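You operate a simulated robot arm through the tools that you are given. There is no shell and no other tool. Be economical: measure what you need, move in short steps, check, and stop when the job is done.

Carry out the task below with a simulated two-armed robot. There is one attempt and no reset: what you move stays moved.

TASK
Switch the balance switch on. Close the jugs cupboard door. Put the 500 g steel weight from the middle of the bench on the railed tray no. 27 and the 100 g steel weight on the fourth shelf from the bottom of the tall shelving. Fetch the wide mesh filter from the middle of the bench and set it on the railed tray no. 62. Put the label block marked "No. 29" from the upper shelf of the near open bay on the third shelf from the top of the tall shelving and the label block marked "No. 75" on the fourth shelf from the bottom of the tall shelving. Switch the switch of the small switch box on. Any order will do. Set down upright: filter.

Only the result counts: the job must be done as asked and must still hold three seconds after the hand-in. Knocking over, shifting, dropping, spilling or breaking anything else fails it.

THE ROBOT
Two 7-joint arms with two-finger parallel grippers on one trunk, on a base that drives. Base frame: it is fixed to the floor where the robot stands at the start and does not move with it; the origin is under the middle of the robot, x ahead of it, y to its left, z up; the surface under the hand at the start is at about z = 90. Readings come in cm, degrees, newtons and seconds.
The left shoulder is at the start at [2, 11.3, 122.2], the right one opposite. With the tool pointing down near the work surface each hand reaches from about 24 to 60 cm from the robot's upright axis, wherever it stands, measured 20 degrees to its own side. Places, roughly: balance switch [70, 10, 100]; filter [250, 125, 100]; fourth shelf of the tall shelving [660, 120, 120]; jugs cupboard door [140, 100, 40]; label block [250, 125, 50]; railed tray No. 27 [90, 230, 90]; railed tray No. 62 [-210, 30, 90]; steel weight [225, 125, 100]; switch of the small switch box [160, 220, 100]; third shelf of the tall shelving [660, 120, 90]. Payload 1.57 kg a hand.
The tool frame of a hand sits at the grasp point between the pads (the TCP): z along the fingers, y along the line on which they close. The tips reach 3 cm beyond it. The gripper opens to 8 cm. The fingers are 1.7 cm wide and 1.2 cm thick; the gripper's body (4 by 8.2 cm) begins 8 cm behind the TCP.
Orientation is that of the tool frame in the base frame, as a unit quaternion [w, x, y, z]. With the fingers straight down and closing along the base's y, the tool's x points along the base's -x, its y along +y and its z along -z.

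THE INTERFACE
- The arms move only by the tool drive_tool. It takes "left_deltas", "right_deltas" or both (then of equal length, played together; a hand with none holds still); each is a list of rows, each an object of numbers (a shift or turn left out is 0, a gripper value left out holds the last): "wx", "wy", "wz": the turn, a rotation vector about the base's x, y, z in degrees; "x", "y", "z": the shift along the base's x, y, z in mm; "gripper": the opening, from 0 (shut) to 1 (fully open). In form: [{"wx": .., "wy": .., "wz": .., "x": .., "y": .., "z": .., "gripper": ..}, ...]. A call has 1 to 12 rows; each row is the pose to reach, as a shift and turn from the pose commanded when the call began. Each row takes 0.2 s and may step no farther than 5 cm and 8.6 degrees from the row before; otherwise, or with a gripper value out of range, the whole call is refused. Where a pose cannot be reached the arm comes as near as it can. A force on the tool above 40 N (or 10 N above the force at the start of the call, whichever is more), or a blocked arm, ends the call early, and 0.2 s more pass. Each finger travels about 4.5 cm/s and halts on what it meets, pressing with about 27 N; the grip force reading is that of the motor and also rises with nothing between the fingers. The clock runs only during rows and for 0.2 s after the last one: add rows that repeat a pose to give the fingers time. It gives the time, the measured TCP pose, the force on the tool (base axes), the opening and the grip force at its end, in the units of the frame above (readings bear some noise), with the torque about the TCP (base axes, N m) and any sound that the robot's microphone picked up.
- Cameras (640 x 400 px; columns grow to the right, rows downward): "scene" is now at [10.03, 1.92, 138.18]; the picture's right is [0.22, -0.98, 0.00], its down [-0.24, -0.05, -0.97] and it looks along [0.95, 0.21, -0.25] (base axes); focal length 287 px, centre (320, 200). "left" rides on the left gripper at [7.2, 0.7, -12.2] in its tool frame; the picture's right is [-0.09, 1.00, 0.00], its down [-0.84, -0.08, -0.54] and it looks along [-0.54, -0.05, 0.84] (tool axes); focal length 238 px, centre (320, 200). "right" rides on the right gripper at [7.2, -0.7, -12.2] in its tool frame; the picture's right is [0.09, 1.00, 0.00], its down [-0.84, 0.08, -0.54] and it looks along [-0.54, 0.05, 0.84] (tool axes); focal length 238 px, centre (320, 200). There is no depth. A picture from a camera that has moved, and an enlarged one, comes with that camera's place and axes in the base frame and with its lens.
- camera(camera): a new picture of that camera. The clock stands still meanwhile.
- raise_lower(by): slides the trunk up (or, below 0, down) by that many cm; the arms and the scene camera ride with it, the base frame stays. It gives what a move gives, with no picture.
- roll_base(legs): drives the robot by 1 to 6 legs, each [ahead, left, turn to the left] in cm, cm and degrees, along the robot's own axes; the way and the turn of a leg run together, so that a leg with both is an arc; at most 150 cm and 180 degrees a leg. The arms and the cameras ride along, it lands a little off, and it stops where it bumps. It gives what a move gives.
- aim_head(pan, tilt): turns the head with the scene camera to pan (to the left, within 80 degrees either way) and tilt (down, from -29 to 69), counted from straight ahead of the robot. It gives what a move gives.
- zoom(camera, box): a new picture of the part [left, top, right, bottom] of that camera's present view, enlarged. The clock stands still meanwhile.
- hand_in(): hands the job in; it is judged then, once.

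Go step by step. Nothing tells you exact positions but the pictures and the camera data: compare them with the known pose of the tool, close in by small moves and look again before you grip or let go. The budget is 196 turns and 172 pictures, counting those below and the enlarged ones. Unless the task says otherwise, let go and move clear before handing in.

The tools are called after "Call:" by a JSON object that holds its "name" and its "arguments". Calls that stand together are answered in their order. drive_tool: Moves the arms, as the interface text tells. Its arguments: {"type":"object","properties":{"left_deltas":{"type":"array","items":{"type":"object","properties":{"wx":{"type":"number"},"wy":{"type":"number"},"wz":{"type":"number"},"x":{"type":"number"},"y":{"type":"number"},"z":{"type":"number"},"gripper":{"type":"number"}}}},"right_deltas":{"type":"array","items":{"type":"object","properties":{"wx":{"type":"number"},"wy":{"type":"number"},"wz":{"type":"number"},"x":{"type":"number"},"y":{"type":"number"},"z":{"type":"number"},"gripper":{"type":"number"}}}}},"required":[]} The other tools are called the same way: raise_lower (by) slides the trunk up or down; roll_base (legs) drives the base; aim_head (pan, tilt) turns the head that bears the scene camera; camera (camera) takes a picture; zoom (camera, box) takes an enlarged picture of a part of a camera's view; hand_in () hands the job in.

At the start:

```text
clock: 0.0
left_ee_pos: [31.9, 24.31, 130.37]
left_orientation: [0.0, 0.001, 1.0, 0.0]
left_wrist_force: [0.5, 0.2, -0.6]
left_moment: [0.0, 0.01, 0.0]
left_finger_gap: 8.0
left_grasp_force: 0.1
right_ee_pos: [45.72, -6.9, 122.6]
right_orientation: [0.001, 0.0, 1.0, 0.0]
right_wrist_force: [-0.1, -0.4, 0.2]
right_moment: [-0.02, -0.04, -0.01]
right_finger_gap: 8.01
right_grasp_force: 0.0
trunk travel left (down, up): [-27.5, 29.5]
robot x, y, heading: [0.05, 0.12, -0.1]
head pan, tilt: [12.5, 14.2]
```

scene: 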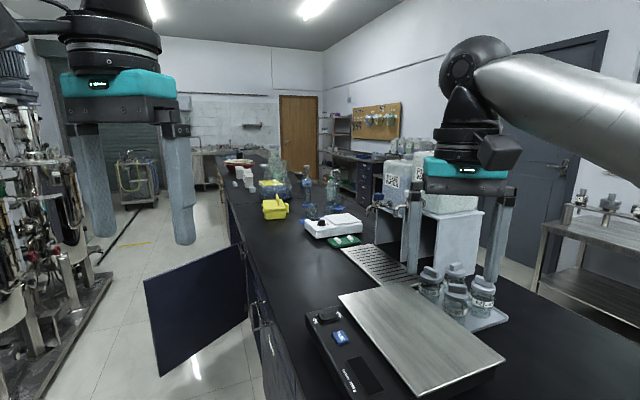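
right: 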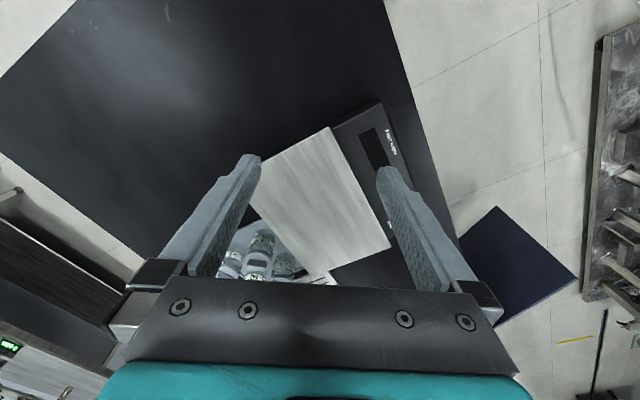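
left: 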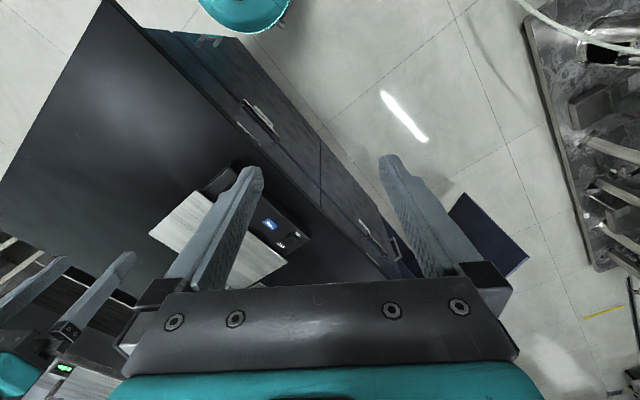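

I see a bench running ahead and to the left with a balance close by and an open cupboard door beyond. I'll look closer at the balance and the surroundings first.

Call:
{"name": "zoom", "arguments": {"camera": "scene", "box": [280, 270, 480, 395]}}

Call:
{"name": "zoom", "arguments": {"camera": "scene", "box": [200, 90, 420, 260]}}

```text
3.20 times, centred on (380, 332) of scene
camera zoom: at [10.03, 1.92, 138.18], right [0.22, -0.98, 0.0], down [-0.24, -0.05, -0.97], along [0.95, 0.21, -0.25], focal length 918 px, centre (128, -224)
```

zoom: 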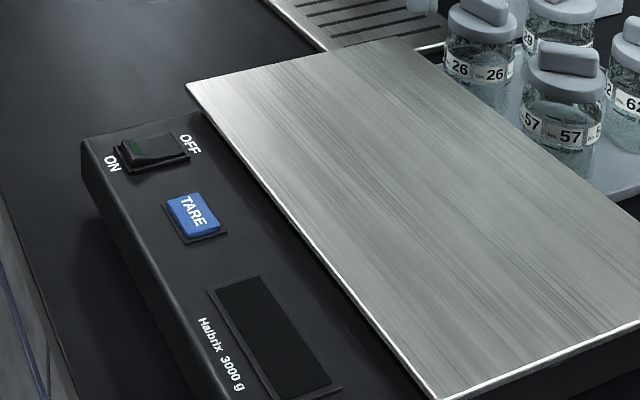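

```text
2.35 times, centred on (310, 175) of scene
camera zoom: at [10.03, 1.92, 138.18], right [0.22, -0.98, 0.0], down [-0.24, -0.05, -0.97], along [0.95, 0.21, -0.25], focal length 675 px, centre (344, 259)
```

zoom: 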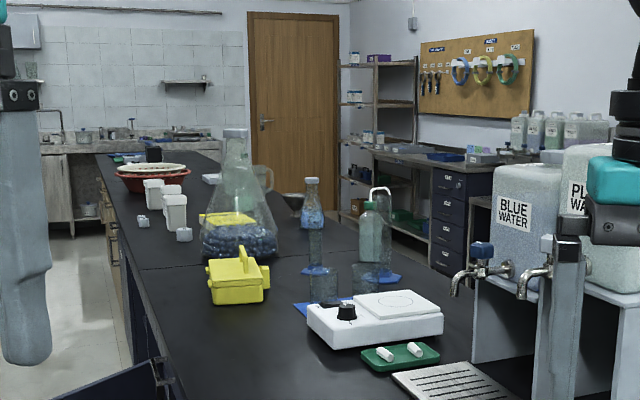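

The balance switch is a rocker with ON towards the left (aisle) side. I'll use the left camera for a second ray.

Call:
{"name": "zoom", "arguments": {"camera": "left", "box": [230, 190, 330, 252]}}

Call:
{"name": "zoom", "arguments": {"camera": "right", "box": [330, 100, 430, 250]}}

```text
6.40 times, centred on (280, 221) of left
camera zoom: at [24.69, 24.91, 142.58], right [0.09, 1.0, 0.0], down [0.84, -0.08, 0.54], along [0.54, -0.05, -0.84], focal length 1525 px, centre (576, 66)
```

zoom: 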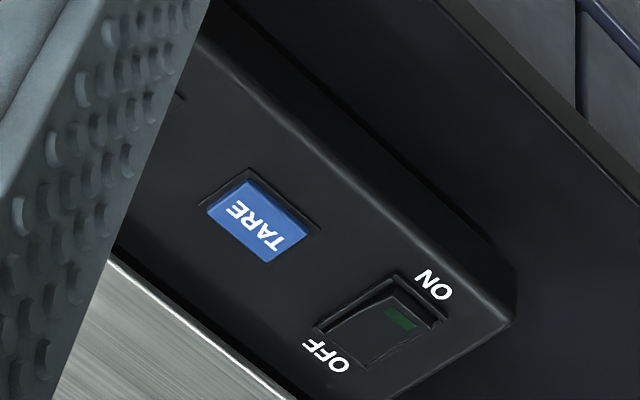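

```text
2.67 times, centred on (380, 175) of right
camera zoom: at [38.54, -7.68, 134.84], right [-0.09, 1.0, 0.0], down [0.84, 0.08, 0.54], along [0.54, 0.05, -0.84], focal length 636 px, centre (160, 267)
```

zoom: 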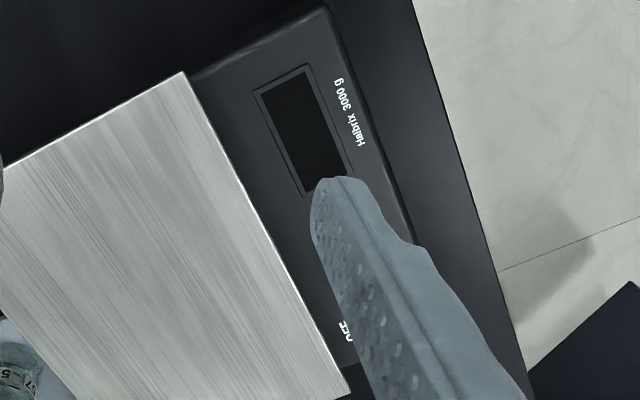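

The rocker's centre triangulates to about [67.3, 12.9, 95], its ON end towards [66, 14.4]. It's out of comfortable reach, so I'll drive ~15 cm parallel to the bench edge (bench heading about 32°).

Call:
{"name": "roll_base", "arguments": {"legs": [[12.7, 8.5, 0]]}}

Call:
{"name": "camera", "arguments": {"camera": "left"}}

Call:
{"name": "camera", "arguments": {"camera": "scene"}}

```text
clock: 1.4
left_ee_pos: [44.71, 32.83, 130.41]
left_orientation: [-0.001, 0.0, 1.0, 0.0]
left_wrist_force: [0.1, 0.7, -0.3]
left_moment: [0.01, 0.0, -0.04]
left_finger_gap: 8.02
left_grasp_force: 0.0
right_ee_pos: [58.53, 1.67, 122.56]
right_orientation: [-0.001, 0.0, 1.0, 0.0]
right_wrist_force: [0.2, -0.2, -0.1]
right_moment: [0.01, 0.01, 0.0]
right_finger_gap: 8.0
right_grasp_force: 0.1
trunk travel left (down, up): [-27.5, 29.5]
robot x, y, heading: [12.58, 8.19, -0.1]
head pan, tilt: [12.5, 14.2]
```

```text
164 pictures are left
camera left: at [37.52, 33.52, 142.56], right [0.09, 1.0, 0.0], down [0.84, -0.08, 0.54], along [0.54, -0.05, -0.84], focal length 238 px, centre (320, 200)
```

left: 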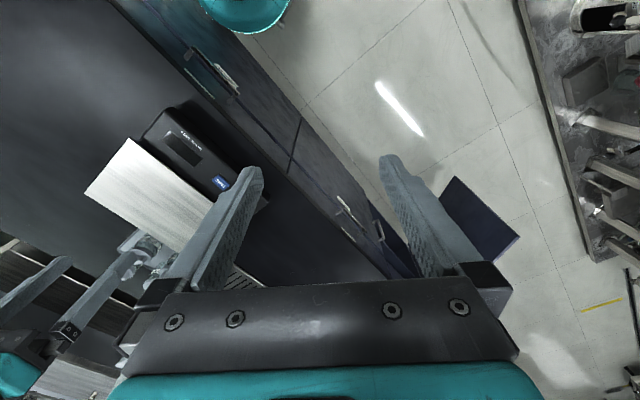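

```text
163 pictures are left
camera scene: at [22.86, 10.54, 138.17], right [0.22, -0.98, 0.0], down [-0.24, -0.05, -0.97], along [0.95, 0.21, -0.25], focal length 287 px, centre (320, 200)
```

scene: 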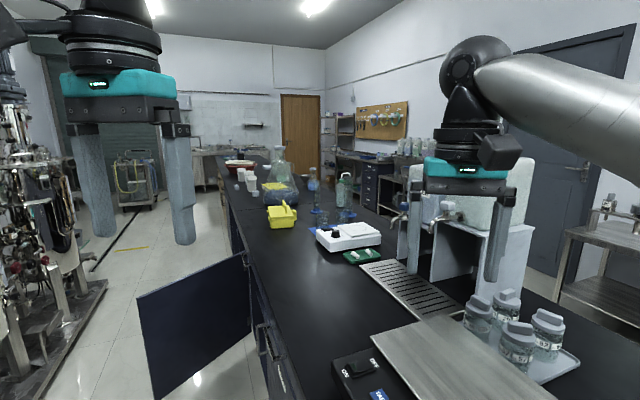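

Now I'll bring the left hand closed over the ON end, with the fingers' closing line along the bench, while pulling the right hand back.

Call:
{"name": "drive_tool", "arguments": {"left_deltas": [{"x": 26, "y": -22, "z": -26, "wz": -7, "gripper": 0}, {"x": 52, "y": -45, "z": -52, "wz": -14}, {"x": 78, "y": -67, "z": -78, "wz": -22}, {"x": 105, "y": -90, "z": -105, "wz": -29}, {"x": 131, "y": -112, "z": -131, "wz": -36}, {"x": 157, "y": -135, "z": -157, "wz": -43}, {"x": 184, "y": -158, "z": -184, "wz": -51}, {"x": 210, "y": -181, "z": -224, "wz": -58}, {"x": 210, "y": -181, "z": -224, "wz": -58}], "right_deltas": [{"x": -20}, {"x": -40}, {"x": -60}, {"x": -80}, {"x": -100}, {"x": -120}, {"x": -120}, {"x": -120}, {"x": -120}]}}

Call:
{"name": "camera", "arguments": {"camera": "left"}}

Call:
{"name": "camera", "arguments": {"camera": "scene"}}

```text
refused: row 8 steps farther than a row can; nothing moved
```

```text
162 pictures are left
camera left: at [37.52, 33.52, 142.56], right [0.09, 1.0, 0.0], down [0.84, -0.08, 0.54], along [0.54, -0.05, -0.84], focal length 238 px, centre (320, 200)
```

left: 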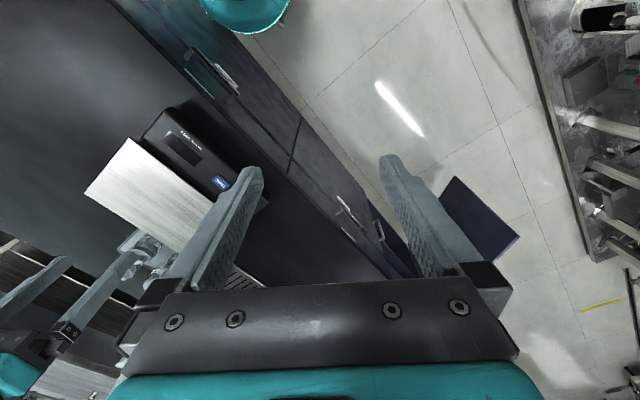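

```text
161 pictures are left
camera scene: at [22.86, 10.54, 138.17], right [0.22, -0.98, 0.0], down [-0.24, -0.05, -0.97], along [0.95, 0.21, -0.25], focal length 287 px, centre (320, 200)
```

scene: 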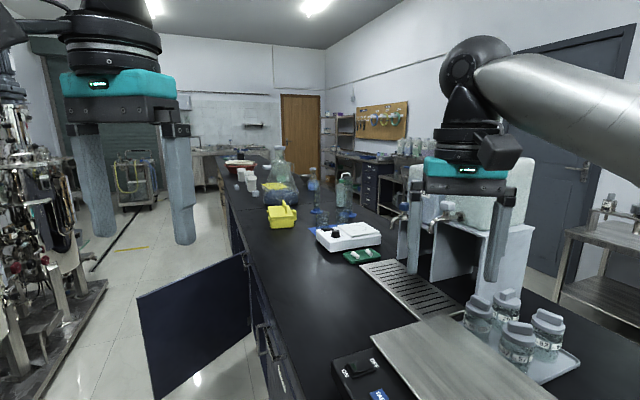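

The call was refused for an oversize step; I'll redo it with an added row.

Call:
{"name": "drive_tool", "arguments": {"left_deltas": [{"x": 26, "y": -22, "z": -26, "wz": -7, "gripper": 0}, {"x": 52, "y": -45, "z": -52, "wz": -14}, {"x": 78, "y": -67, "z": -78, "wz": -22}, {"x": 105, "y": -90, "z": -105, "wz": -29}, {"x": 131, "y": -112, "z": -131, "wz": -36}, {"x": 157, "y": -135, "z": -157, "wz": -43}, {"x": 184, "y": -158, "z": -184, "wz": -51}, {"x": 210, "y": -181, "z": -210, "wz": -58}, {"x": 210, "y": -181, "z": -224, "wz": -58}, {"x": 210, "y": -181, "z": -224, "wz": -58}], "right_deltas": [{"x": -20}, {"x": -40}, {"x": -60}, {"x": -80}, {"x": -100}, {"x": -120}, {"x": -120}, {"x": -120}, {"x": -120}, {"x": -120}]}}

```text
clock: 3.6
left_ee_pos: [52.4, 16.94, 108.79]
left_orientation: [0.0, 0.484, 0.875, 0.001]
left_wrist_force: [-0.1, 0.1, 0.3]
left_moment: [0.02, 0.0, 0.02]
left_finger_gap: 0.04
left_grasp_force: 21.3
left hand out of reach, approached as far as the arm can: row 6, 7, 8, 9, 10
right_ee_pos: [46.22, 1.79, 122.53]
right_orientation: [-0.001, 0.001, 1.0, 0.0]
right_wrist_force: [0.5, 0.5, -0.1]
right_moment: [-0.02, -0.01, -0.01]
right_finger_gap: 7.99
right_grasp_force: 0.0
trunk travel left (down, up): [-27.5, 29.5]
robot x, y, heading: [12.73, 8.45, 0.1]
head pan, tilt: [12.5, 14.2]
```

The arm stopped short, probably owing to the wrist turn. I'll undo the turn while moving on to the target.

Call:
{"name": "drive_tool", "arguments": {"left_deltas": [{"wz": 8}, {"wz": 16}, {"wz": 24}, {"wz": 32}, {"wz": 40}, {"wz": 48}, {"wz": 56}, {"wz": 58}, {"wz": 58}]}}

```text
clock: 5.6
left_ee_pos: [52.17, 17.25, 109.04]
left_orientation: [0.0, -0.001, 1.0, 0.0]
left_wrist_force: [0.6, 0.1, 0.3]
left_moment: [0.0, 0.0, 0.01]
left_finger_gap: 0.01
left_grasp_force: 21.3
right_ee_pos: [46.38, 1.84, 122.65]
right_orientation: [0.0, 0.0, 1.0, 0.0]
right_wrist_force: [-0.5, 0.5, -0.2]
right_moment: [0.04, -0.02, -0.03]
right_finger_gap: 8.01
right_grasp_force: 0.0
trunk travel left (down, up): [-27.5, 29.5]
robot x, y, heading: [12.84, 8.55, 0.1]
head pan, tilt: [12.5, 14.2]
```

Call:
{"name": "drive_tool", "arguments": {"left_deltas": [{"x": 35, "y": -6}, {"x": 70, "y": -12}, {"x": 105, "y": -19}, {"x": 136, "y": -25}, {"x": 136, "y": -25}]}}

Call:
{"name": "camera", "arguments": {"camera": "scene"}}

```text
clock: 6.8
left_ee_pos: [58.29, 21.52, 109.79]
left_orientation: [0.001, 0.0, 1.0, -0.001]
left_wrist_force: [0.5, 0.2, 0.5]
left_moment: [0.03, 0.01, 0.01]
left_finger_gap: 0.0
left_grasp_force: 21.2
left hand out of reach, approached as far as the arm can: row 1, 2, 3, 4, 5
right_ee_pos: [46.2, 1.77, 122.61]
right_orientation: [0.0, 0.0, 1.0, 0.0]
right_wrist_force: [0.6, -0.7, -0.2]
right_moment: [0.01, 0.0, 0.0]
right_finger_gap: 8.01
right_grasp_force: 0.0
trunk travel left (down, up): [-27.5, 29.5]
robot x, y, heading: [12.51, 8.77, 0.1]
head pan, tilt: [12.5, 14.2]
```

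```text
160 pictures are left
camera scene: at [22.78, 10.5, 138.18], right [0.22, -0.98, 0.0], down [-0.24, -0.05, -0.97], along [0.95, 0.21, -0.25], focal length 287 px, centre (320, 200)
```

scene: 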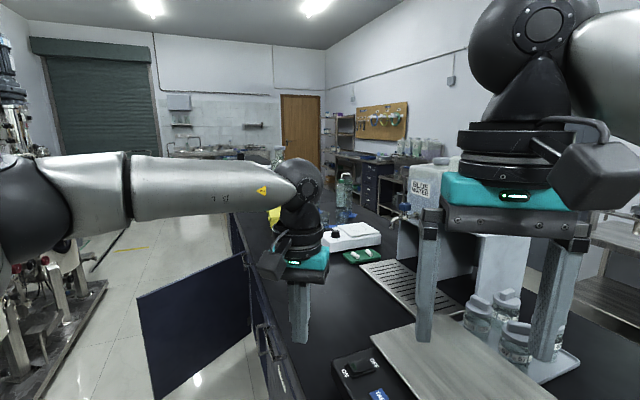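

The target must be closer to the axis. I'll drive 12 cm more along the bench and turn right 15°.

Call:
{"name": "roll_base", "arguments": {"legs": [[10.2, 6.6, 0], [0, 0, -15]]}}

Call:
{"name": "camera", "arguments": {"camera": "left"}}

```text
clock: 8.2
left_ee_pos: [68.34, 28.36, 109.78]
left_orientation: [0.001, 0.0, 1.0, 0.0]
left_wrist_force: [0.0, -0.3, -0.2]
left_moment: [0.01, -0.02, 0.01]
left_finger_gap: 0.0
left_grasp_force: 21.2
right_ee_pos: [56.35, 8.61, 122.56]
right_orientation: [0.0, -0.001, 1.0, -0.001]
right_wrist_force: [0.1, -0.1, 0.2]
right_moment: [0.0, -0.06, -0.02]
right_finger_gap: 8.01
right_grasp_force: 0.1
trunk travel left (down, up): [-27.5, 29.5]
robot x, y, heading: [22.78, 15.55, 0.3]
head pan, tilt: [12.5, 14.2]
stopped in leg 1: the robot was blocked; the commanded pose is now the measured one
```

```text
159 pictures are left
camera left: at [61.07, 28.92, 121.94], right [0.09, 1.0, 0.0], down [0.84, -0.08, 0.54], along [0.54, -0.05, -0.84], focal length 238 px, centre (320, 200)
```

left: 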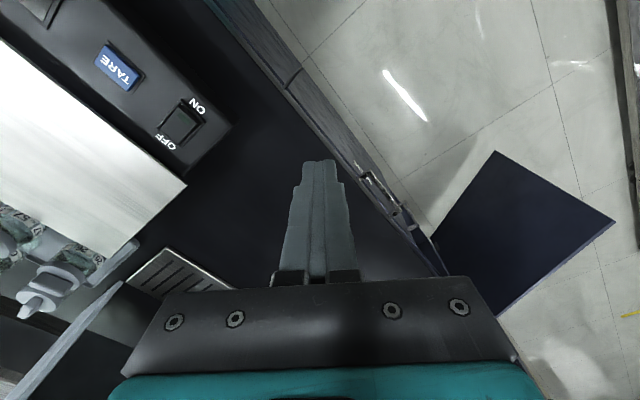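

It bumped the bench side. I'll lift the left hand, back off from the bench a little, go along it and turn right 30°.

Call:
{"name": "drive_tool", "arguments": {"left_deltas": [{"z": 25}, {"z": 50}]}}

Call:
{"name": "roll_base", "arguments": {"legs": [[-2, 4, 0], [7, 4.5, 0], [0, 0, -30]]}}

Call:
{"name": "camera", "arguments": {"camera": "left"}}

Call:
{"name": "camera", "arguments": {"camera": "scene"}}

```text
clock: 8.8
left_ee_pos: [68.24, 28.52, 114.81]
left_orientation: [0.001, 0.0, 1.0, -0.001]
left_wrist_force: [0.5, -0.4, 0.2]
left_moment: [-0.02, 0.03, -0.01]
left_finger_gap: 0.0
left_grasp_force: 21.2
right_ee_pos: [56.39, 8.56, 122.61]
right_orientation: [0.0, 0.001, 1.0, 0.0]
right_wrist_force: [0.6, -0.2, 0.1]
right_moment: [0.0, 0.02, 0.0]
right_finger_gap: 8.02
right_grasp_force: 0.1
trunk travel left (down, up): [-27.5, 29.5]
robot x, y, heading: [23.17, 15.72, 0.0]
head pan, tilt: [12.5, 14.2]
```

```text
clock: 11.8
left_ee_pos: [73.71, 12.5, 114.68]
left_orientation: [0.001, 0.257, 0.966, -0.001]
left_wrist_force: [0.2, -0.2, -0.5]
left_moment: [0.01, 0.01, 0.03]
left_finger_gap: 0.01
left_grasp_force: 21.1
right_ee_pos: [53.47, 1.14, 122.55]
right_orientation: [0.0, 0.257, 0.966, 0.0]
right_wrist_force: [-0.6, -0.6, -0.4]
right_moment: [0.02, -0.01, 0.0]
right_finger_gap: 7.99
right_grasp_force: 0.0
trunk travel left (down, up): [-27.5, 29.5]
robot x, y, heading: [27.84, 23.83, -29.9]
head pan, tilt: [12.5, 14.2]
```

```text
158 pictures are left
camera left: at [67.77, 16.66, 126.87], right [0.57, 0.82, 0.0], down [0.69, -0.48, 0.54], along [0.44, -0.31, -0.84], focal length 238 px, centre (320, 200)
```

left: 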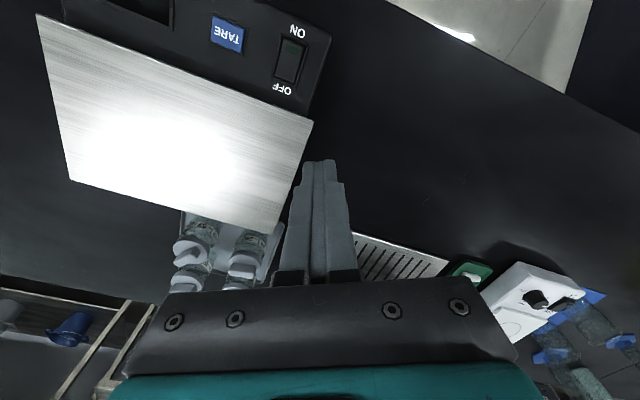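

```text
157 pictures are left
camera scene: at [37.57, 20.3, 138.18], right [-0.3, -0.95, 0.0], down [-0.23, 0.07, -0.97], along [0.93, -0.29, -0.25], focal length 287 px, centre (320, 200)
```

scene: 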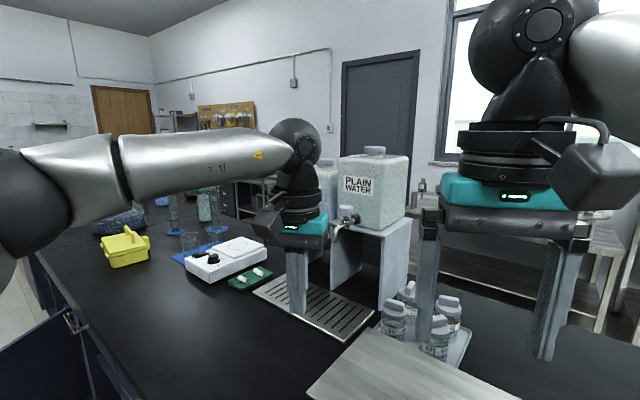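

Call:
{"name": "drive_tool", "arguments": {"left_deltas": [{"x": -40, "y": 9}, {"x": -80, "y": 18}, {"x": -80, "y": 18, "z": -45}, {"x": -80, "y": 18, "z": -90}, {"x": -80, "y": 18, "z": -140}, {"x": -80, "y": 18, "z": -140}]}}

Call:
{"name": "camera", "arguments": {"camera": "left"}}

```text
clock: 13.2
left_ee_pos: [65.78, 14.42, 100.78]
left_orientation: [0.001, 0.257, 0.966, -0.001]
left_wrist_force: [-0.7, -0.5, -0.4]
left_moment: [0.0, 0.05, 0.01]
left_finger_gap: 0.02
left_grasp_force: 21.3
right_ee_pos: [53.61, 1.09, 122.44]
right_orientation: [0.0, 0.257, 0.967, 0.0]
right_wrist_force: [-0.4, 0.6, -0.2]
right_moment: [0.03, 0.01, 0.03]
right_finger_gap: 7.99
right_grasp_force: 0.1
trunk travel left (down, up): [-27.5, 29.5]
robot x, y, heading: [27.97, 23.76, -30.0]
head pan, tilt: [12.5, 14.2]
```

```text
156 pictures are left
camera left: at [59.85, 18.55, 112.94], right [0.57, 0.82, 0.0], down [0.69, -0.48, 0.54], along [0.44, -0.31, -0.84], focal length 238 px, centre (320, 200)
```

left: 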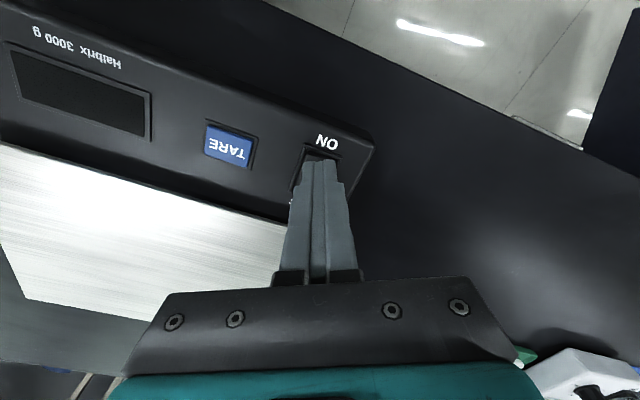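

Well placed over the ON end; pressing down in small steps.

Call:
{"name": "drive_tool", "arguments": {"left_deltas": [{"z": -8}, {"z": -16}, {"z": -22}, {"z": -27}, {"z": -32}, {"z": -36}]}}

Call:
{"name": "drive_tool", "arguments": {"left_deltas": [{"z": 40}, {"z": 80}]}}

Call:
{"name": "zoom", "arguments": {"camera": "left", "box": [200, 0, 400, 125]}}

```text
clock: 14.3
left_ee_pos: [65.77, 14.26, 98.61]
left_orientation: [0.006, 0.257, 0.966, -0.003]
left_wrist_force: [-6.1, 9.3, 18.8]
left_moment: [0.05, 0.17, -0.05]
left_finger_gap: 0.0
left_grasp_force: 21.6
right_ee_pos: [53.54, 1.22, 122.58]
right_orientation: [0.001, 0.257, 0.966, 0.0]
right_wrist_force: [-0.4, -0.8, -0.4]
right_moment: [0.0, 0.0, 0.01]
right_finger_gap: 8.01
right_grasp_force: 0.0
trunk travel left (down, up): [-27.5, 29.5]
robot x, y, heading: [27.99, 23.54, -29.8]
head pan, tilt: [12.5, 14.2]
heard: click
stopped in row 5 (left hand): the force on the tool passed its limit at 47 N (the readings are from after the stop); the commanded pose is now the measured one
```

```text
clock: 14.9
left_ee_pos: [66.04, 14.2, 106.62]
left_orientation: [0.006, 0.257, 0.966, -0.002]
left_wrist_force: [-0.1, 0.3, -0.8]
left_moment: [0.01, -0.02, 0.03]
left_finger_gap: 0.0
left_grasp_force: 21.3
right_ee_pos: [53.63, 1.04, 122.61]
right_orientation: [0.0, 0.257, 0.966, -0.001]
right_wrist_force: [0.5, 0.3, -0.3]
right_moment: [0.01, 0.0, -0.02]
right_finger_gap: 8.01
right_grasp_force: 0.0
trunk travel left (down, up): [-27.5, 29.5]
robot x, y, heading: [27.95, 23.71, -29.8]
head pan, tilt: [12.5, 14.2]
```

```text
3.20 times, centred on (300, 62) of left
camera zoom: at [60.09, 18.4, 118.74], right [0.57, 0.82, 0.0], down [0.68, -0.48, 0.55], along [0.45, -0.32, -0.83], focal length 763 px, centre (384, 640)
```

zoom: 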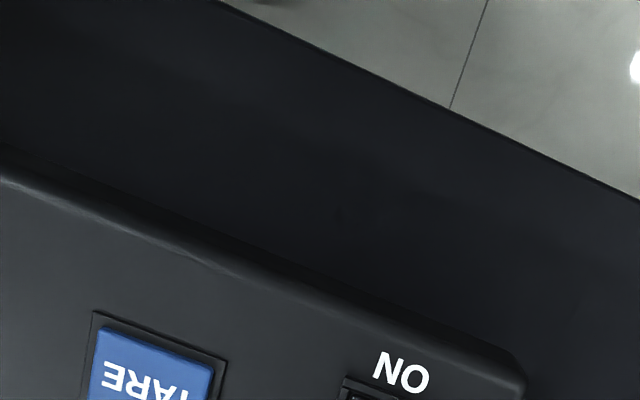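

A click was heard. I'll raise the hand to verify and look over the mid-bench.

Call:
{"name": "drive_tool", "arguments": {"left_deltas": [{"z": 45, "y": 10}, {"z": 90, "y": 20}, {"z": 135, "y": 30}, {"z": 180, "y": 40}]}}

Call:
{"name": "zoom", "arguments": {"camera": "left", "box": [200, 50, 400, 175]}}

Call:
{"name": "aim_head", "arguments": {"pan": 62, "tilt": 15}}

Call:
{"name": "camera", "arguments": {"camera": "scene"}}

```text
clock: 15.9
left_ee_pos: [65.93, 18.6, 124.46]
left_orientation: [0.005, 0.257, 0.966, -0.001]
left_wrist_force: [0.3, -0.2, 0.3]
left_moment: [-0.01, 0.0, -0.03]
left_finger_gap: 0.03
left_grasp_force: 20.8
right_ee_pos: [53.55, 1.0, 122.52]
right_orientation: [-0.001, 0.257, 0.966, 0.0]
right_wrist_force: [-0.2, -0.4, 0.3]
right_moment: [-0.01, -0.01, -0.03]
right_finger_gap: 8.01
right_grasp_force: 0.1
trunk travel left (down, up): [-27.5, 29.5]
robot x, y, heading: [27.75, 23.52, -29.7]
head pan, tilt: [12.5, 14.2]
```

```text
3.20 times, centred on (300, 112) of left
camera zoom: at [59.88, 22.84, 136.61], right [0.57, 0.82, 0.0], down [0.68, -0.48, 0.55], along [0.45, -0.32, -0.83], focal length 763 px, centre (384, 480)
```

zoom: 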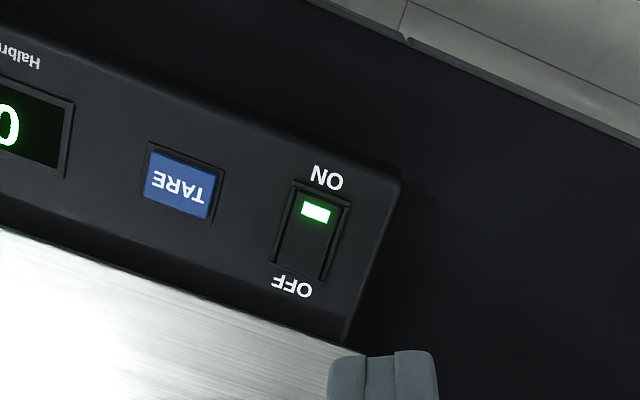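

```text
clock: 17.1
left_ee_pos: [66.04, 18.49, 124.39]
left_orientation: [0.005, 0.257, 0.966, -0.004]
left_wrist_force: [0.3, 0.1, 0.1]
left_moment: [0.02, 0.0, -0.03]
left_finger_gap: 0.01
left_grasp_force: 21.6
right_ee_pos: [53.64, 1.07, 122.53]
right_orientation: [0.0, 0.257, 0.966, 0.0]
right_wrist_force: [0.5, 0.3, 0.3]
right_moment: [-0.01, 0.01, -0.03]
right_finger_gap: 8.01
right_grasp_force: 0.0
trunk travel left (down, up): [-27.5, 29.5]
robot x, y, heading: [27.94, 23.44, -29.8]
head pan, tilt: [62.0, 15.0]
```

```text
153 pictures are left
camera scene: at [36.57, 28.1, 138.05], right [0.53, -0.85, 0.0], down [-0.22, -0.14, -0.97], along [0.82, 0.51, -0.26], focal length 287 px, centre (320, 200)
```

scene: 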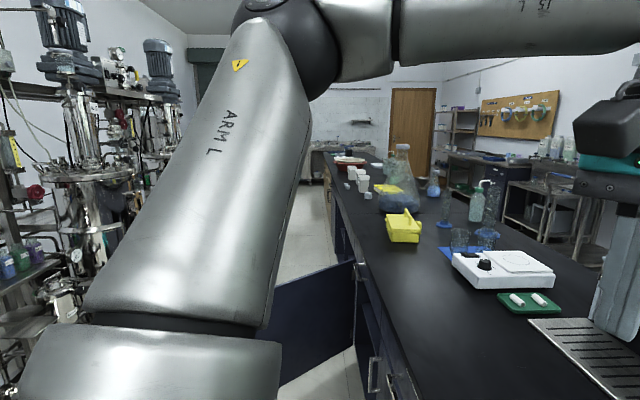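

The balance is on. Next I'll move out into the aisle and face along the bench to see the door.

Call:
{"name": "roll_base", "arguments": {"legs": [[-26, 14, 0], [0, 0, 62]]}}

Call:
{"name": "aim_head", "arguments": {"pan": 0, "tilt": 35}}

Call:
{"name": "camera", "arguments": {"camera": "scene"}}

```text
clock: 21.9
left_ee_pos: [33.89, 80.82, 124.44]
left_orientation: [0.007, -0.289, 0.957, 0.0]
left_wrist_force: [-0.1, -0.1, -0.2]
left_moment: [-0.01, 0.0, -0.03]
left_finger_gap: 0.0
left_grasp_force: 21.6
right_ee_pos: [43.95, 62.05, 122.51]
right_orientation: [0.0, -0.289, 0.957, 0.001]
right_wrist_force: [0.3, -0.4, 0.0]
right_moment: [0.0, 0.02, -0.02]
right_finger_gap: 8.03
right_grasp_force: 0.1
trunk travel left (down, up): [-27.5, 29.5]
robot x, y, heading: [12.32, 49.3, 33.9]
head pan, tilt: [62.0, 15.0]
```

```text
clock: 23.2
left_ee_pos: [33.85, 80.97, 124.33]
left_orientation: [0.006, -0.289, 0.957, 0.001]
left_wrist_force: [0.1, -0.3, -0.4]
left_moment: [0.01, -0.01, 0.02]
left_finger_gap: 0.01
left_grasp_force: 21.4
right_ee_pos: [44.0, 62.05, 122.53]
right_orientation: [0.0, -0.29, 0.957, 0.0]
right_wrist_force: [0.0, -0.5, 0.3]
right_moment: [0.0, -0.02, -0.02]
right_finger_gap: 8.0
right_grasp_force: 0.1
trunk travel left (down, up): [-27.5, 29.5]
robot x, y, heading: [12.37, 49.1, 33.8]
head pan, tilt: [0.0, 35.0]
```

```text
152 pictures are left
camera scene: at [20.31, 54.5, 134.85], right [0.55, -0.83, 0.0], down [-0.48, -0.32, -0.82], along [0.68, 0.45, -0.57], focal length 287 px, centre (320, 200)
```

scene: 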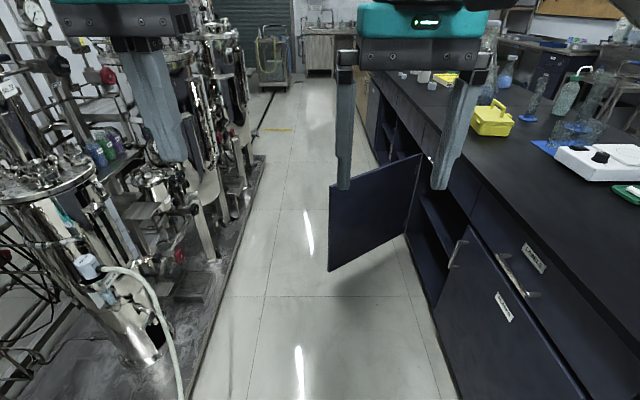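

The door's hinge is at the far side (~[164, 85]); its free edge is at ~[112, 110] and its top at z≈70. I'll stand in front of the near side facing +x and hook the door from behind with the left hand.

Call:
{"name": "roll_base", "arguments": {"legs": [[69.5, -21, 0], [0, 0, -33.8]]}}

Call:
{"name": "aim_head", "arguments": {"pan": 15, "tilt": 55}}

Call:
{"name": "camera", "arguments": {"camera": "scene"}}

Call:
{"name": "camera", "arguments": {"camera": "left"}}

```text
clock: 28.8
left_ee_pos: [117.37, 84.81, 124.41]
left_orientation: [0.006, -0.005, 1.0, -0.001]
left_wrist_force: [0.3, 0.5, 0.2]
left_moment: [-0.01, -0.02, 0.01]
left_finger_gap: 0.01
left_grasp_force: 21.3
right_ee_pos: [115.43, 63.42, 122.61]
right_orientation: [-0.001, -0.005, 1.0, 0.0]
right_wrist_force: [0.1, -0.8, 0.4]
right_moment: [0.01, 0.02, 0.03]
right_finger_gap: 7.98
right_grasp_force: 0.0
trunk travel left (down, up): [-27.5, 29.5]
robot x, y, heading: [81.88, 69.89, 0.5]
head pan, tilt: [0.0, 35.0]
```

```text
clock: 29.6
left_ee_pos: [117.28, 84.69, 124.42]
left_orientation: [0.006, -0.006, 1.0, -0.001]
left_wrist_force: [0.7, -0.3, -0.4]
left_moment: [0.0, 0.03, -0.03]
left_finger_gap: 0.01
left_grasp_force: 21.2
right_ee_pos: [115.37, 63.49, 122.59]
right_orientation: [-0.001, -0.006, 1.0, 0.0]
right_wrist_force: [0.5, -0.7, 0.6]
right_moment: [0.03, -0.03, -0.03]
right_finger_gap: 8.02
right_grasp_force: 0.0
trunk travel left (down, up): [-27.5, 29.5]
robot x, y, heading: [81.64, 70.21, 0.4]
head pan, tilt: [15.0, 55.0]
```

```text
151 pictures are left
camera scene: at [89.65, 71.81, 132.03], right [0.27, -0.96, 0.0], down [-0.79, -0.22, -0.57], along [0.55, 0.15, -0.82], focal length 287 px, centre (320, 200)
```

scene: 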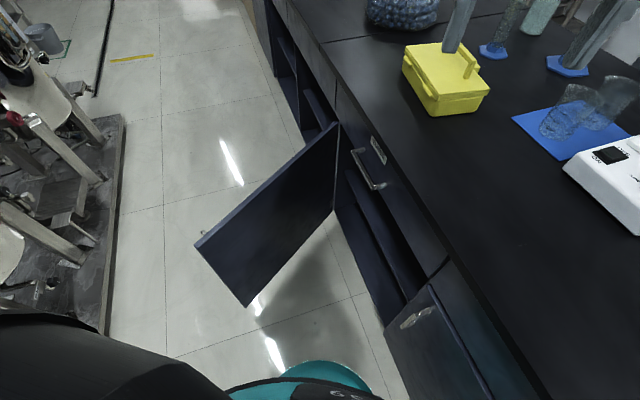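

```text
150 pictures are left
camera left: at [109.87, 85.39, 136.55], right [0.08, 1.0, 0.0], down [0.83, -0.07, 0.55], along [0.55, -0.05, -0.83], focal length 238 px, centre (320, 200)
```

left: 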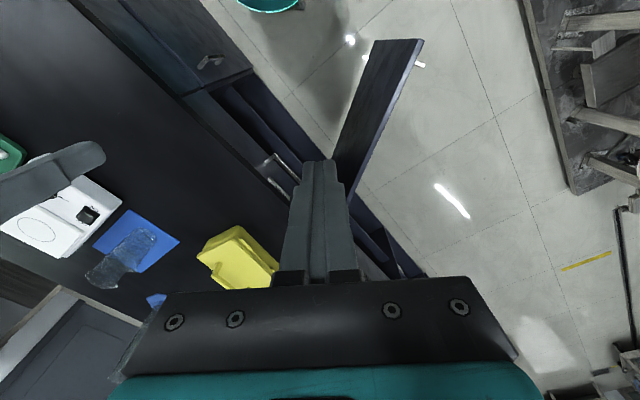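

Door width is about 60 cm, top z≈65, hinge [167, 87]. Before lowering the trunk I'll check where the right elbow is.

Call:
{"name": "roll_base", "arguments": {"legs": [[5, 0, 0]]}}

Call:
{"name": "aim_head", "arguments": {"pan": -60, "tilt": 40}}

Call:
{"name": "camera", "arguments": {"camera": "scene"}}

```text
clock: 30.5
left_ee_pos: [122.52, 84.84, 124.37]
left_orientation: [0.005, -0.005, 1.0, -0.001]
left_wrist_force: [0.4, -0.1, 0.6]
left_moment: [0.0, 0.03, 0.0]
left_finger_gap: 0.0
left_grasp_force: 21.0
right_ee_pos: [120.55, 63.57, 122.5]
right_orientation: [-0.001, -0.005, 1.0, 0.0]
right_wrist_force: [0.2, 0.4, -0.8]
right_moment: [0.02, 0.01, -0.02]
right_finger_gap: 7.99
right_grasp_force: 0.0
trunk travel left (down, up): [-27.5, 29.5]
robot x, y, heading: [86.58, 70.05, 0.7]
head pan, tilt: [15.0, 55.0]
```

```text
clock: 32.0
left_ee_pos: [122.14, 84.87, 124.37]
left_orientation: [0.005, -0.005, 1.0, -0.001]
left_wrist_force: [-1.6, -0.4, 0.0]
left_moment: [0.0, -0.05, -0.01]
left_finger_gap: 0.0
left_grasp_force: 21.9
right_ee_pos: [120.47, 63.47, 122.56]
right_orientation: [0.0, -0.005, 1.0, 0.0]
right_wrist_force: [0.1, -0.7, -0.4]
right_moment: [-0.05, 0.01, 0.01]
right_finger_gap: 8.01
right_grasp_force: 0.1
trunk travel left (down, up): [-27.5, 29.5]
robot x, y, heading: [86.81, 69.92, 0.8]
head pan, tilt: [-60.0, 40.0]
```

```text
149 pictures are left
camera scene: at [92.07, 62.62, 134.09], right [-0.86, -0.51, 0.0], down [-0.33, 0.55, -0.77], along [0.39, -0.66, -0.64], focal length 287 px, centre (320, 200)
```

scene: 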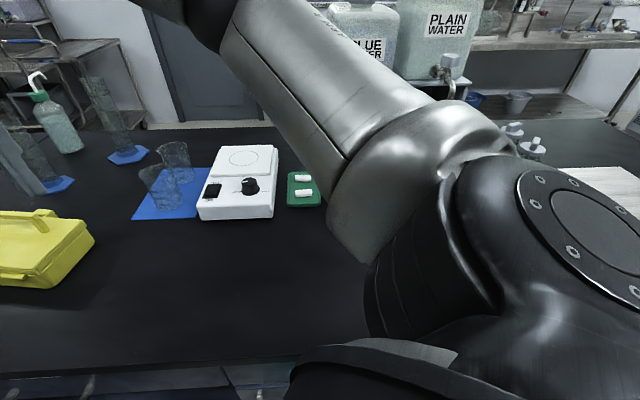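

The elbow hangs low over the bench edge, so I'll only lower by 12 cm and let the arm reach down behind the door.

Call:
{"name": "raise_lower", "arguments": {"by": -12}}

Call:
{"name": "drive_tool", "arguments": {"left_deltas": [{"x": 10, "y": 40}, {"x": 20, "y": 80}, {"x": 30, "y": 120}, {"x": 40, "y": 160}, {"x": 45, "y": 200}, {"x": 50, "y": 240}, {"x": 50, "y": 250, "z": -45}, {"x": 50, "y": 250, "z": -90}, {"x": 50, "y": 250, "z": -135}, {"x": 50, "y": 250, "z": -180}, {"x": 50, "y": 250, "z": -225}, {"x": 50, "y": 250, "z": -270}]}}

Call:
{"name": "aim_head", "arguments": {"pan": 25, "tilt": 50}}

Call:
{"name": "camera", "arguments": {"camera": "scene"}}

Call:
{"name": "camera", "arguments": {"camera": "left"}}

```text
clock: 33.5
left_ee_pos: [122.3, 84.89, 112.43]
left_orientation: [0.006, -0.005, 1.0, -0.001]
left_wrist_force: [-0.1, -0.5, 0.0]
left_moment: [0.01, 0.04, 0.0]
left_finger_gap: 0.02
left_grasp_force: 20.8
right_ee_pos: [120.4, 63.61, 110.61]
right_orientation: [0.0, -0.006, 1.0, 0.0]
right_wrist_force: [-0.5, -0.8, 1.0]
right_moment: [0.0, 0.01, 0.01]
right_finger_gap: 8.01
right_grasp_force: 0.1
trunk travel left (down, up): [-15.5, 41.5]
robot x, y, heading: [86.53, 70.16, 0.5]
head pan, tilt: [-60.0, 40.0]
```

```text
clock: 36.1
left_ee_pos: [127.32, 109.68, 85.59]
left_orientation: [0.006, -0.005, 1.0, -0.001]
left_wrist_force: [-0.4, 0.0, 0.3]
left_moment: [0.0, -0.01, -0.01]
left_finger_gap: 0.0
left_grasp_force: 20.7
right_ee_pos: [120.5, 63.54, 110.47]
right_orientation: [0.0, -0.005, 1.0, 0.001]
right_wrist_force: [-0.4, 0.1, -0.4]
right_moment: [0.02, -0.05, -0.01]
right_finger_gap: 7.98
right_grasp_force: 0.1
trunk travel left (down, up): [-15.5, 41.5]
robot x, y, heading: [86.86, 69.93, 0.3]
head pan, tilt: [-60.0, 40.0]
```

```text
clock: 37.7
left_ee_pos: [127.27, 109.76, 85.59]
left_orientation: [0.006, -0.005, 1.0, -0.001]
left_wrist_force: [-0.4, 0.6, -0.7]
left_moment: [0.02, -0.01, 0.02]
left_finger_gap: 0.0
left_grasp_force: 21.7
right_ee_pos: [120.43, 63.51, 110.48]
right_orientation: [0.001, -0.004, 1.0, 0.0]
right_wrist_force: [0.0, -1.0, -0.8]
right_moment: [-0.01, 0.03, 0.0]
right_finger_gap: 8.01
right_grasp_force: 0.1
trunk travel left (down, up): [-15.5, 41.5]
robot x, y, heading: [86.95, 69.77, 0.5]
head pan, tilt: [25.0, 50.0]
```

```text
148 pictures are left
camera scene: at [94.68, 73.25, 120.68], right [0.43, -0.9, 0.0], down [-0.69, -0.33, -0.64], along [0.58, 0.28, -0.77], focal length 287 px, centre (320, 200)
```

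scene: 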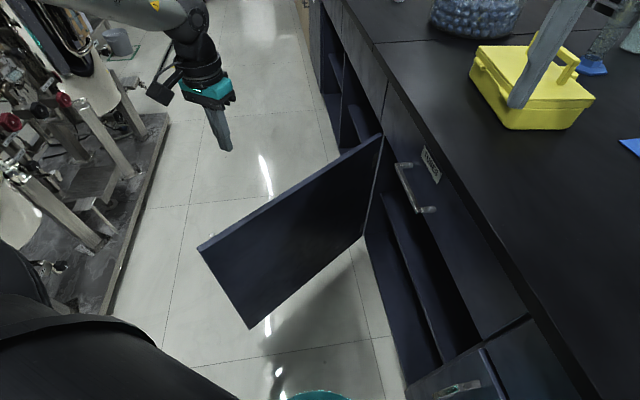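

```text
147 pictures are left
camera left: at [119.89, 110.34, 97.77], right [0.08, 1.0, 0.0], down [0.83, -0.07, 0.55], along [0.55, -0.05, -0.83], focal length 238 px, centre (320, 200)
```

left: 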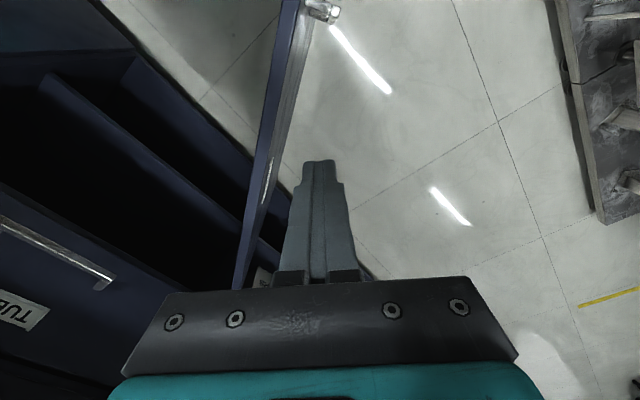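

The fingers are behind the door. Lowering, then sweeping along the door's arc.

Call:
{"name": "drive_tool", "arguments": {"left_deltas": [{"z": -45}, {"z": -90}, {"z": -135}, {"z": -180}, {"z": -225}, {"z": -225}]}}

Call:
{"name": "drive_tool", "arguments": {"left_deltas": [{"x": -21, "y": -42}, {"x": -38, "y": -88}, {"x": -50, "y": -136}, {"x": -56, "y": -185}, {"x": -58, "y": -233}, {"x": -54, "y": -280}, {"x": -44, "y": -328}, {"x": -28, "y": -375}, {"x": -28, "y": -375}]}}

Call:
{"name": "camera", "arguments": {"camera": "scene"}}

```text
clock: 39.1
left_ee_pos: [123.15, 108.74, 71.81]
left_orientation: [0.007, -0.006, 1.0, 0.0]
left_wrist_force: [-0.4, -0.3, -0.1]
left_moment: [-0.02, -0.01, 0.0]
left_finger_gap: 0.0
left_grasp_force: 21.6
left hand out of reach, approached as far as the arm can: row 3, 4, 5, 6
right_ee_pos: [120.52, 63.51, 110.48]
right_orientation: [0.0, -0.005, 1.0, 0.001]
right_wrist_force: [0.4, -0.4, -0.9]
right_moment: [0.02, 0.03, 0.02]
right_finger_gap: 7.99
right_grasp_force: 0.1
trunk travel left (down, up): [-15.5, 41.5]
robot x, y, heading: [86.75, 70.27, 1.0]
head pan, tilt: [25.0, 50.0]
```

```text
clock: 41.1
left_ee_pos: [117.82, 82.52, 79.93]
left_orientation: [0.006, -0.007, 1.0, -0.001]
left_wrist_force: [-0.9, 0.5, 0.1]
left_moment: [0.0, 0.0, -0.02]
left_finger_gap: 0.0
left_grasp_force: 21.3
left hand out of reach, approached as far as the arm can: row 4, 5, 6, 7, 8, 9
right_ee_pos: [120.49, 63.62, 110.46]
right_orientation: [0.0, -0.004, 1.0, 0.0]
right_wrist_force: [-1.0, 0.4, 0.9]
right_moment: [-0.01, -0.01, 0.0]
right_finger_gap: 7.99
right_grasp_force: 0.0
trunk travel left (down, up): [-15.5, 41.5]
robot x, y, heading: [86.89, 70.23, 0.5]
head pan, tilt: [25.0, 50.0]
```

```text
146 pictures are left
camera scene: at [94.68, 73.26, 120.68], right [0.43, -0.9, 0.0], down [-0.69, -0.33, -0.64], along [0.58, 0.28, -0.77], focal length 287 px, centre (320, 200)
```

scene: 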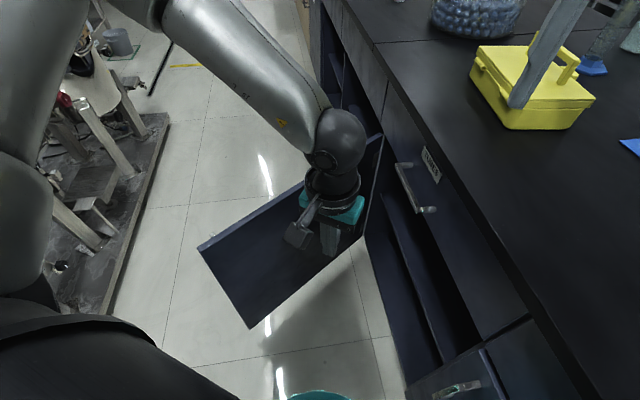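

The hand couldn't get low enough and passed over the door top. I'll bring it back behind, and lift the right hand to raise its elbow so the trunk can go lower.

Call:
{"name": "drive_tool", "arguments": {"left_deltas": [{"x": 0, "y": 45, "z": 20}, {"x": 10, "y": 90, "z": 40}, {"x": 20, "y": 135, "z": 50}, {"x": 30, "y": 180, "z": 50}, {"x": 45, "y": 225, "z": 50}, {"x": 60, "y": 260, "z": 50}], "right_deltas": [{"z": 40}, {"z": 80}, {"z": 120}, {"z": 160}, {"z": 200}, {"z": 240}]}}

Call:
{"name": "aim_head", "arguments": {"pan": -60, "tilt": 45}}

Call:
{"name": "camera", "arguments": {"camera": "scene"}}

```text
refused: row 2 steps farther than a row can; nothing moved
```

```text
clock: 42.7
left_ee_pos: [117.76, 82.56, 79.9]
left_orientation: [0.006, -0.005, 1.0, -0.002]
left_wrist_force: [-0.4, -0.5, 0.2]
left_moment: [0.02, 0.03, -0.01]
left_finger_gap: 0.02
left_grasp_force: 21.3
right_ee_pos: [120.37, 63.57, 110.56]
right_orientation: [0.0, -0.006, 1.0, 0.0]
right_wrist_force: [0.2, -0.3, -0.2]
right_moment: [0.01, 0.01, 0.01]
right_finger_gap: 8.01
right_grasp_force: 0.1
trunk travel left (down, up): [-15.5, 41.5]
robot x, y, heading: [86.86, 70.0, 0.9]
head pan, tilt: [-60.0, 45.0]
```

```text
145 pictures are left
camera scene: at [91.88, 62.93, 121.37], right [-0.86, -0.51, 0.0], down [-0.36, 0.61, -0.71], along [0.36, -0.61, -0.71], focal length 287 px, centre (320, 200)
```

scene: 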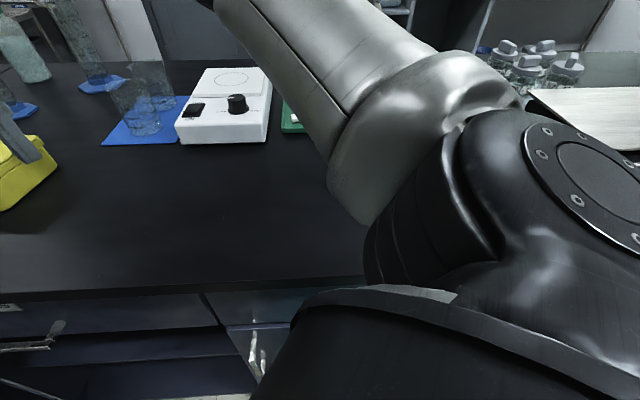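

Call:
{"name": "drive_tool", "arguments": {"left_deltas": [{"x": 0, "y": 40, "z": 20}, {"x": 10, "y": 80, "z": 40}, {"x": 20, "y": 125, "z": 50}, {"x": 30, "y": 170, "z": 50}, {"x": 45, "y": 215, "z": 50}, {"x": 60, "y": 260, "z": 50}], "right_deltas": [{"z": 40}, {"z": 80}, {"z": 120}, {"z": 160}, {"z": 200}, {"z": 240}]}}

Call:
{"name": "camera", "arguments": {"camera": "scene"}}

```text
clock: 44.1
left_ee_pos: [123.85, 108.75, 85.28]
left_orientation: [0.006, -0.006, 1.0, -0.004]
left_wrist_force: [-0.1, 0.9, -0.1]
left_moment: [-0.02, 0.01, 0.02]
left_finger_gap: 0.0
left_grasp_force: 21.4
right_ee_pos: [120.14, 60.58, 130.84]
right_orientation: [-0.005, 0.008, 0.999, 0.041]
right_wrist_force: [0.4, 0.8, -0.4]
right_moment: [-0.06, -0.03, -0.03]
right_finger_gap: 8.03
right_grasp_force: 0.0
right hand out of reach, approached as far as the arm can: row 6
trunk travel left (down, up): [-15.5, 41.5]
robot x, y, heading: [86.76, 70.28, 0.8]
head pan, tilt: [-60.0, 45.0]
```

```text
144 pictures are left
camera scene: at [91.68, 62.78, 121.8], right [-0.88, -0.48, 0.0], down [-0.32, 0.59, -0.74], along [0.36, -0.65, -0.67], focal length 287 px, centre (320, 200)
```

scene: 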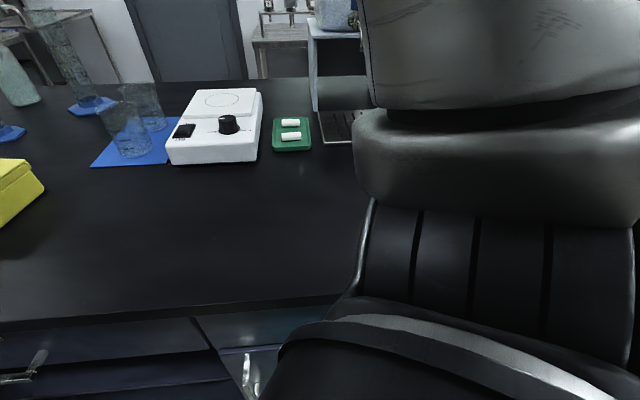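

The elbow is now up. Lowering the trunk 10 cm more and retrying.

Call:
{"name": "raise_lower", "arguments": {"by": -10}}

Call:
{"name": "drive_tool", "arguments": {"left_deltas": [{"y": 15, "z": -40}, {"y": 15, "z": -80}, {"y": 15, "z": -120}, {"y": 15, "z": -120}]}}

Call:
{"name": "camera", "arguments": {"camera": "left"}}

```text
clock: 45.4
left_ee_pos: [123.92, 108.52, 75.45]
left_orientation: [0.006, -0.006, 1.0, -0.002]
left_wrist_force: [0.4, 0.0, 0.5]
left_moment: [0.02, 0.01, 0.02]
left_finger_gap: 0.02
left_grasp_force: 21.3
right_ee_pos: [120.01, 60.47, 120.84]
right_orientation: [-0.003, 0.007, 0.999, 0.042]
right_wrist_force: [-0.4, -0.3, 0.1]
right_moment: [-0.01, 0.0, 0.04]
right_finger_gap: 7.98
right_grasp_force: 0.0
trunk travel left (down, up): [-5.5, 51.5]
robot x, y, heading: [86.94, 70.2, 0.5]
head pan, tilt: [-60.0, 45.0]
```

```text
clock: 46.4
left_ee_pos: [124.12, 110.24, 62.94]
left_orientation: [0.007, -0.006, 1.0, 0.0]
left_wrist_force: [0.3, -0.3, 0.8]
left_moment: [-0.03, 0.04, 0.0]
left_finger_gap: 0.0
left_grasp_force: 21.8
right_ee_pos: [120.01, 60.44, 120.97]
right_orientation: [-0.006, 0.007, 0.999, 0.041]
right_wrist_force: [0.2, 0.0, -0.7]
right_moment: [0.02, 0.03, 0.0]
right_finger_gap: 8.01
right_grasp_force: 0.1
trunk travel left (down, up): [-5.5, 51.5]
robot x, y, heading: [86.83, 70.32, 0.6]
head pan, tilt: [-60.0, 45.0]
```

```text
143 pictures are left
camera left: at [116.59, 110.84, 75.26], right [0.08, 1.0, 0.0], down [0.83, -0.07, 0.55], along [0.55, -0.04, -0.83], focal length 238 px, centre (320, 200)
```

left: 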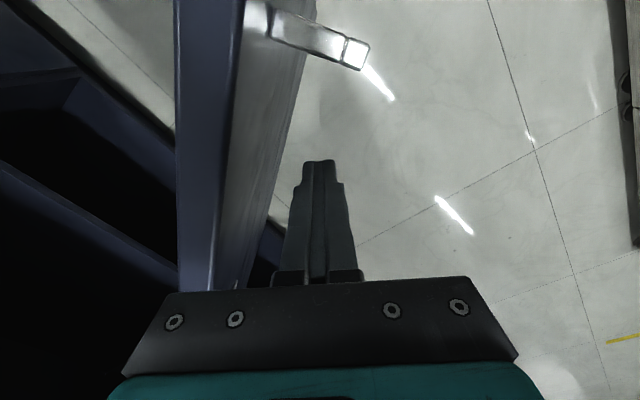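

Call:
{"name": "drive_tool", "arguments": {"left_deltas": [{"x": -10, "y": -42}, {"x": -18, "y": -85}, {"x": -22, "y": -128}, {"x": -24, "y": -170}]}}

Call:
{"name": "camera", "arguments": {"camera": "left"}}

```text
clock: 47.4
left_ee_pos: [121.64, 93.16, 63.35]
left_orientation: [0.007, -0.005, 1.0, -0.002]
left_wrist_force: [0.0, -0.4, 0.3]
left_moment: [0.0, 0.03, 0.01]
left_finger_gap: 0.0
left_grasp_force: 21.2
right_ee_pos: [120.09, 60.52, 120.94]
right_orientation: [-0.004, 0.007, 0.999, 0.041]
right_wrist_force: [0.1, 0.6, -0.2]
right_moment: [0.01, 0.0, 0.0]
right_finger_gap: 7.99
right_grasp_force: 0.0
trunk travel left (down, up): [-5.5, 51.5]
robot x, y, heading: [86.9, 70.25, 0.7]
head pan, tilt: [-60.0, 45.0]
```

```text
142 pictures are left
camera left: at [114.21, 93.79, 75.4], right [0.08, 1.0, 0.0], down [0.83, -0.07, 0.55], along [0.55, -0.05, -0.83], focal length 238 px, centre (320, 200)
```

left: 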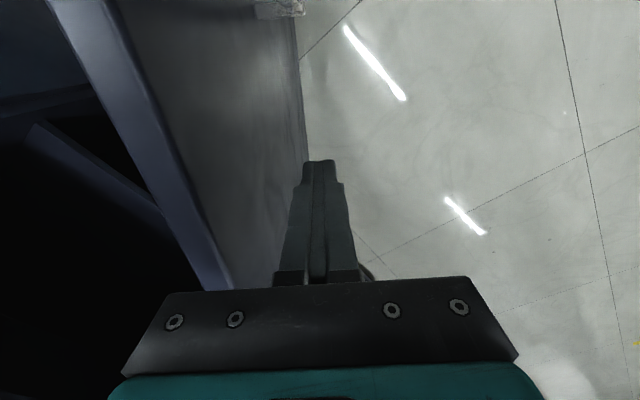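

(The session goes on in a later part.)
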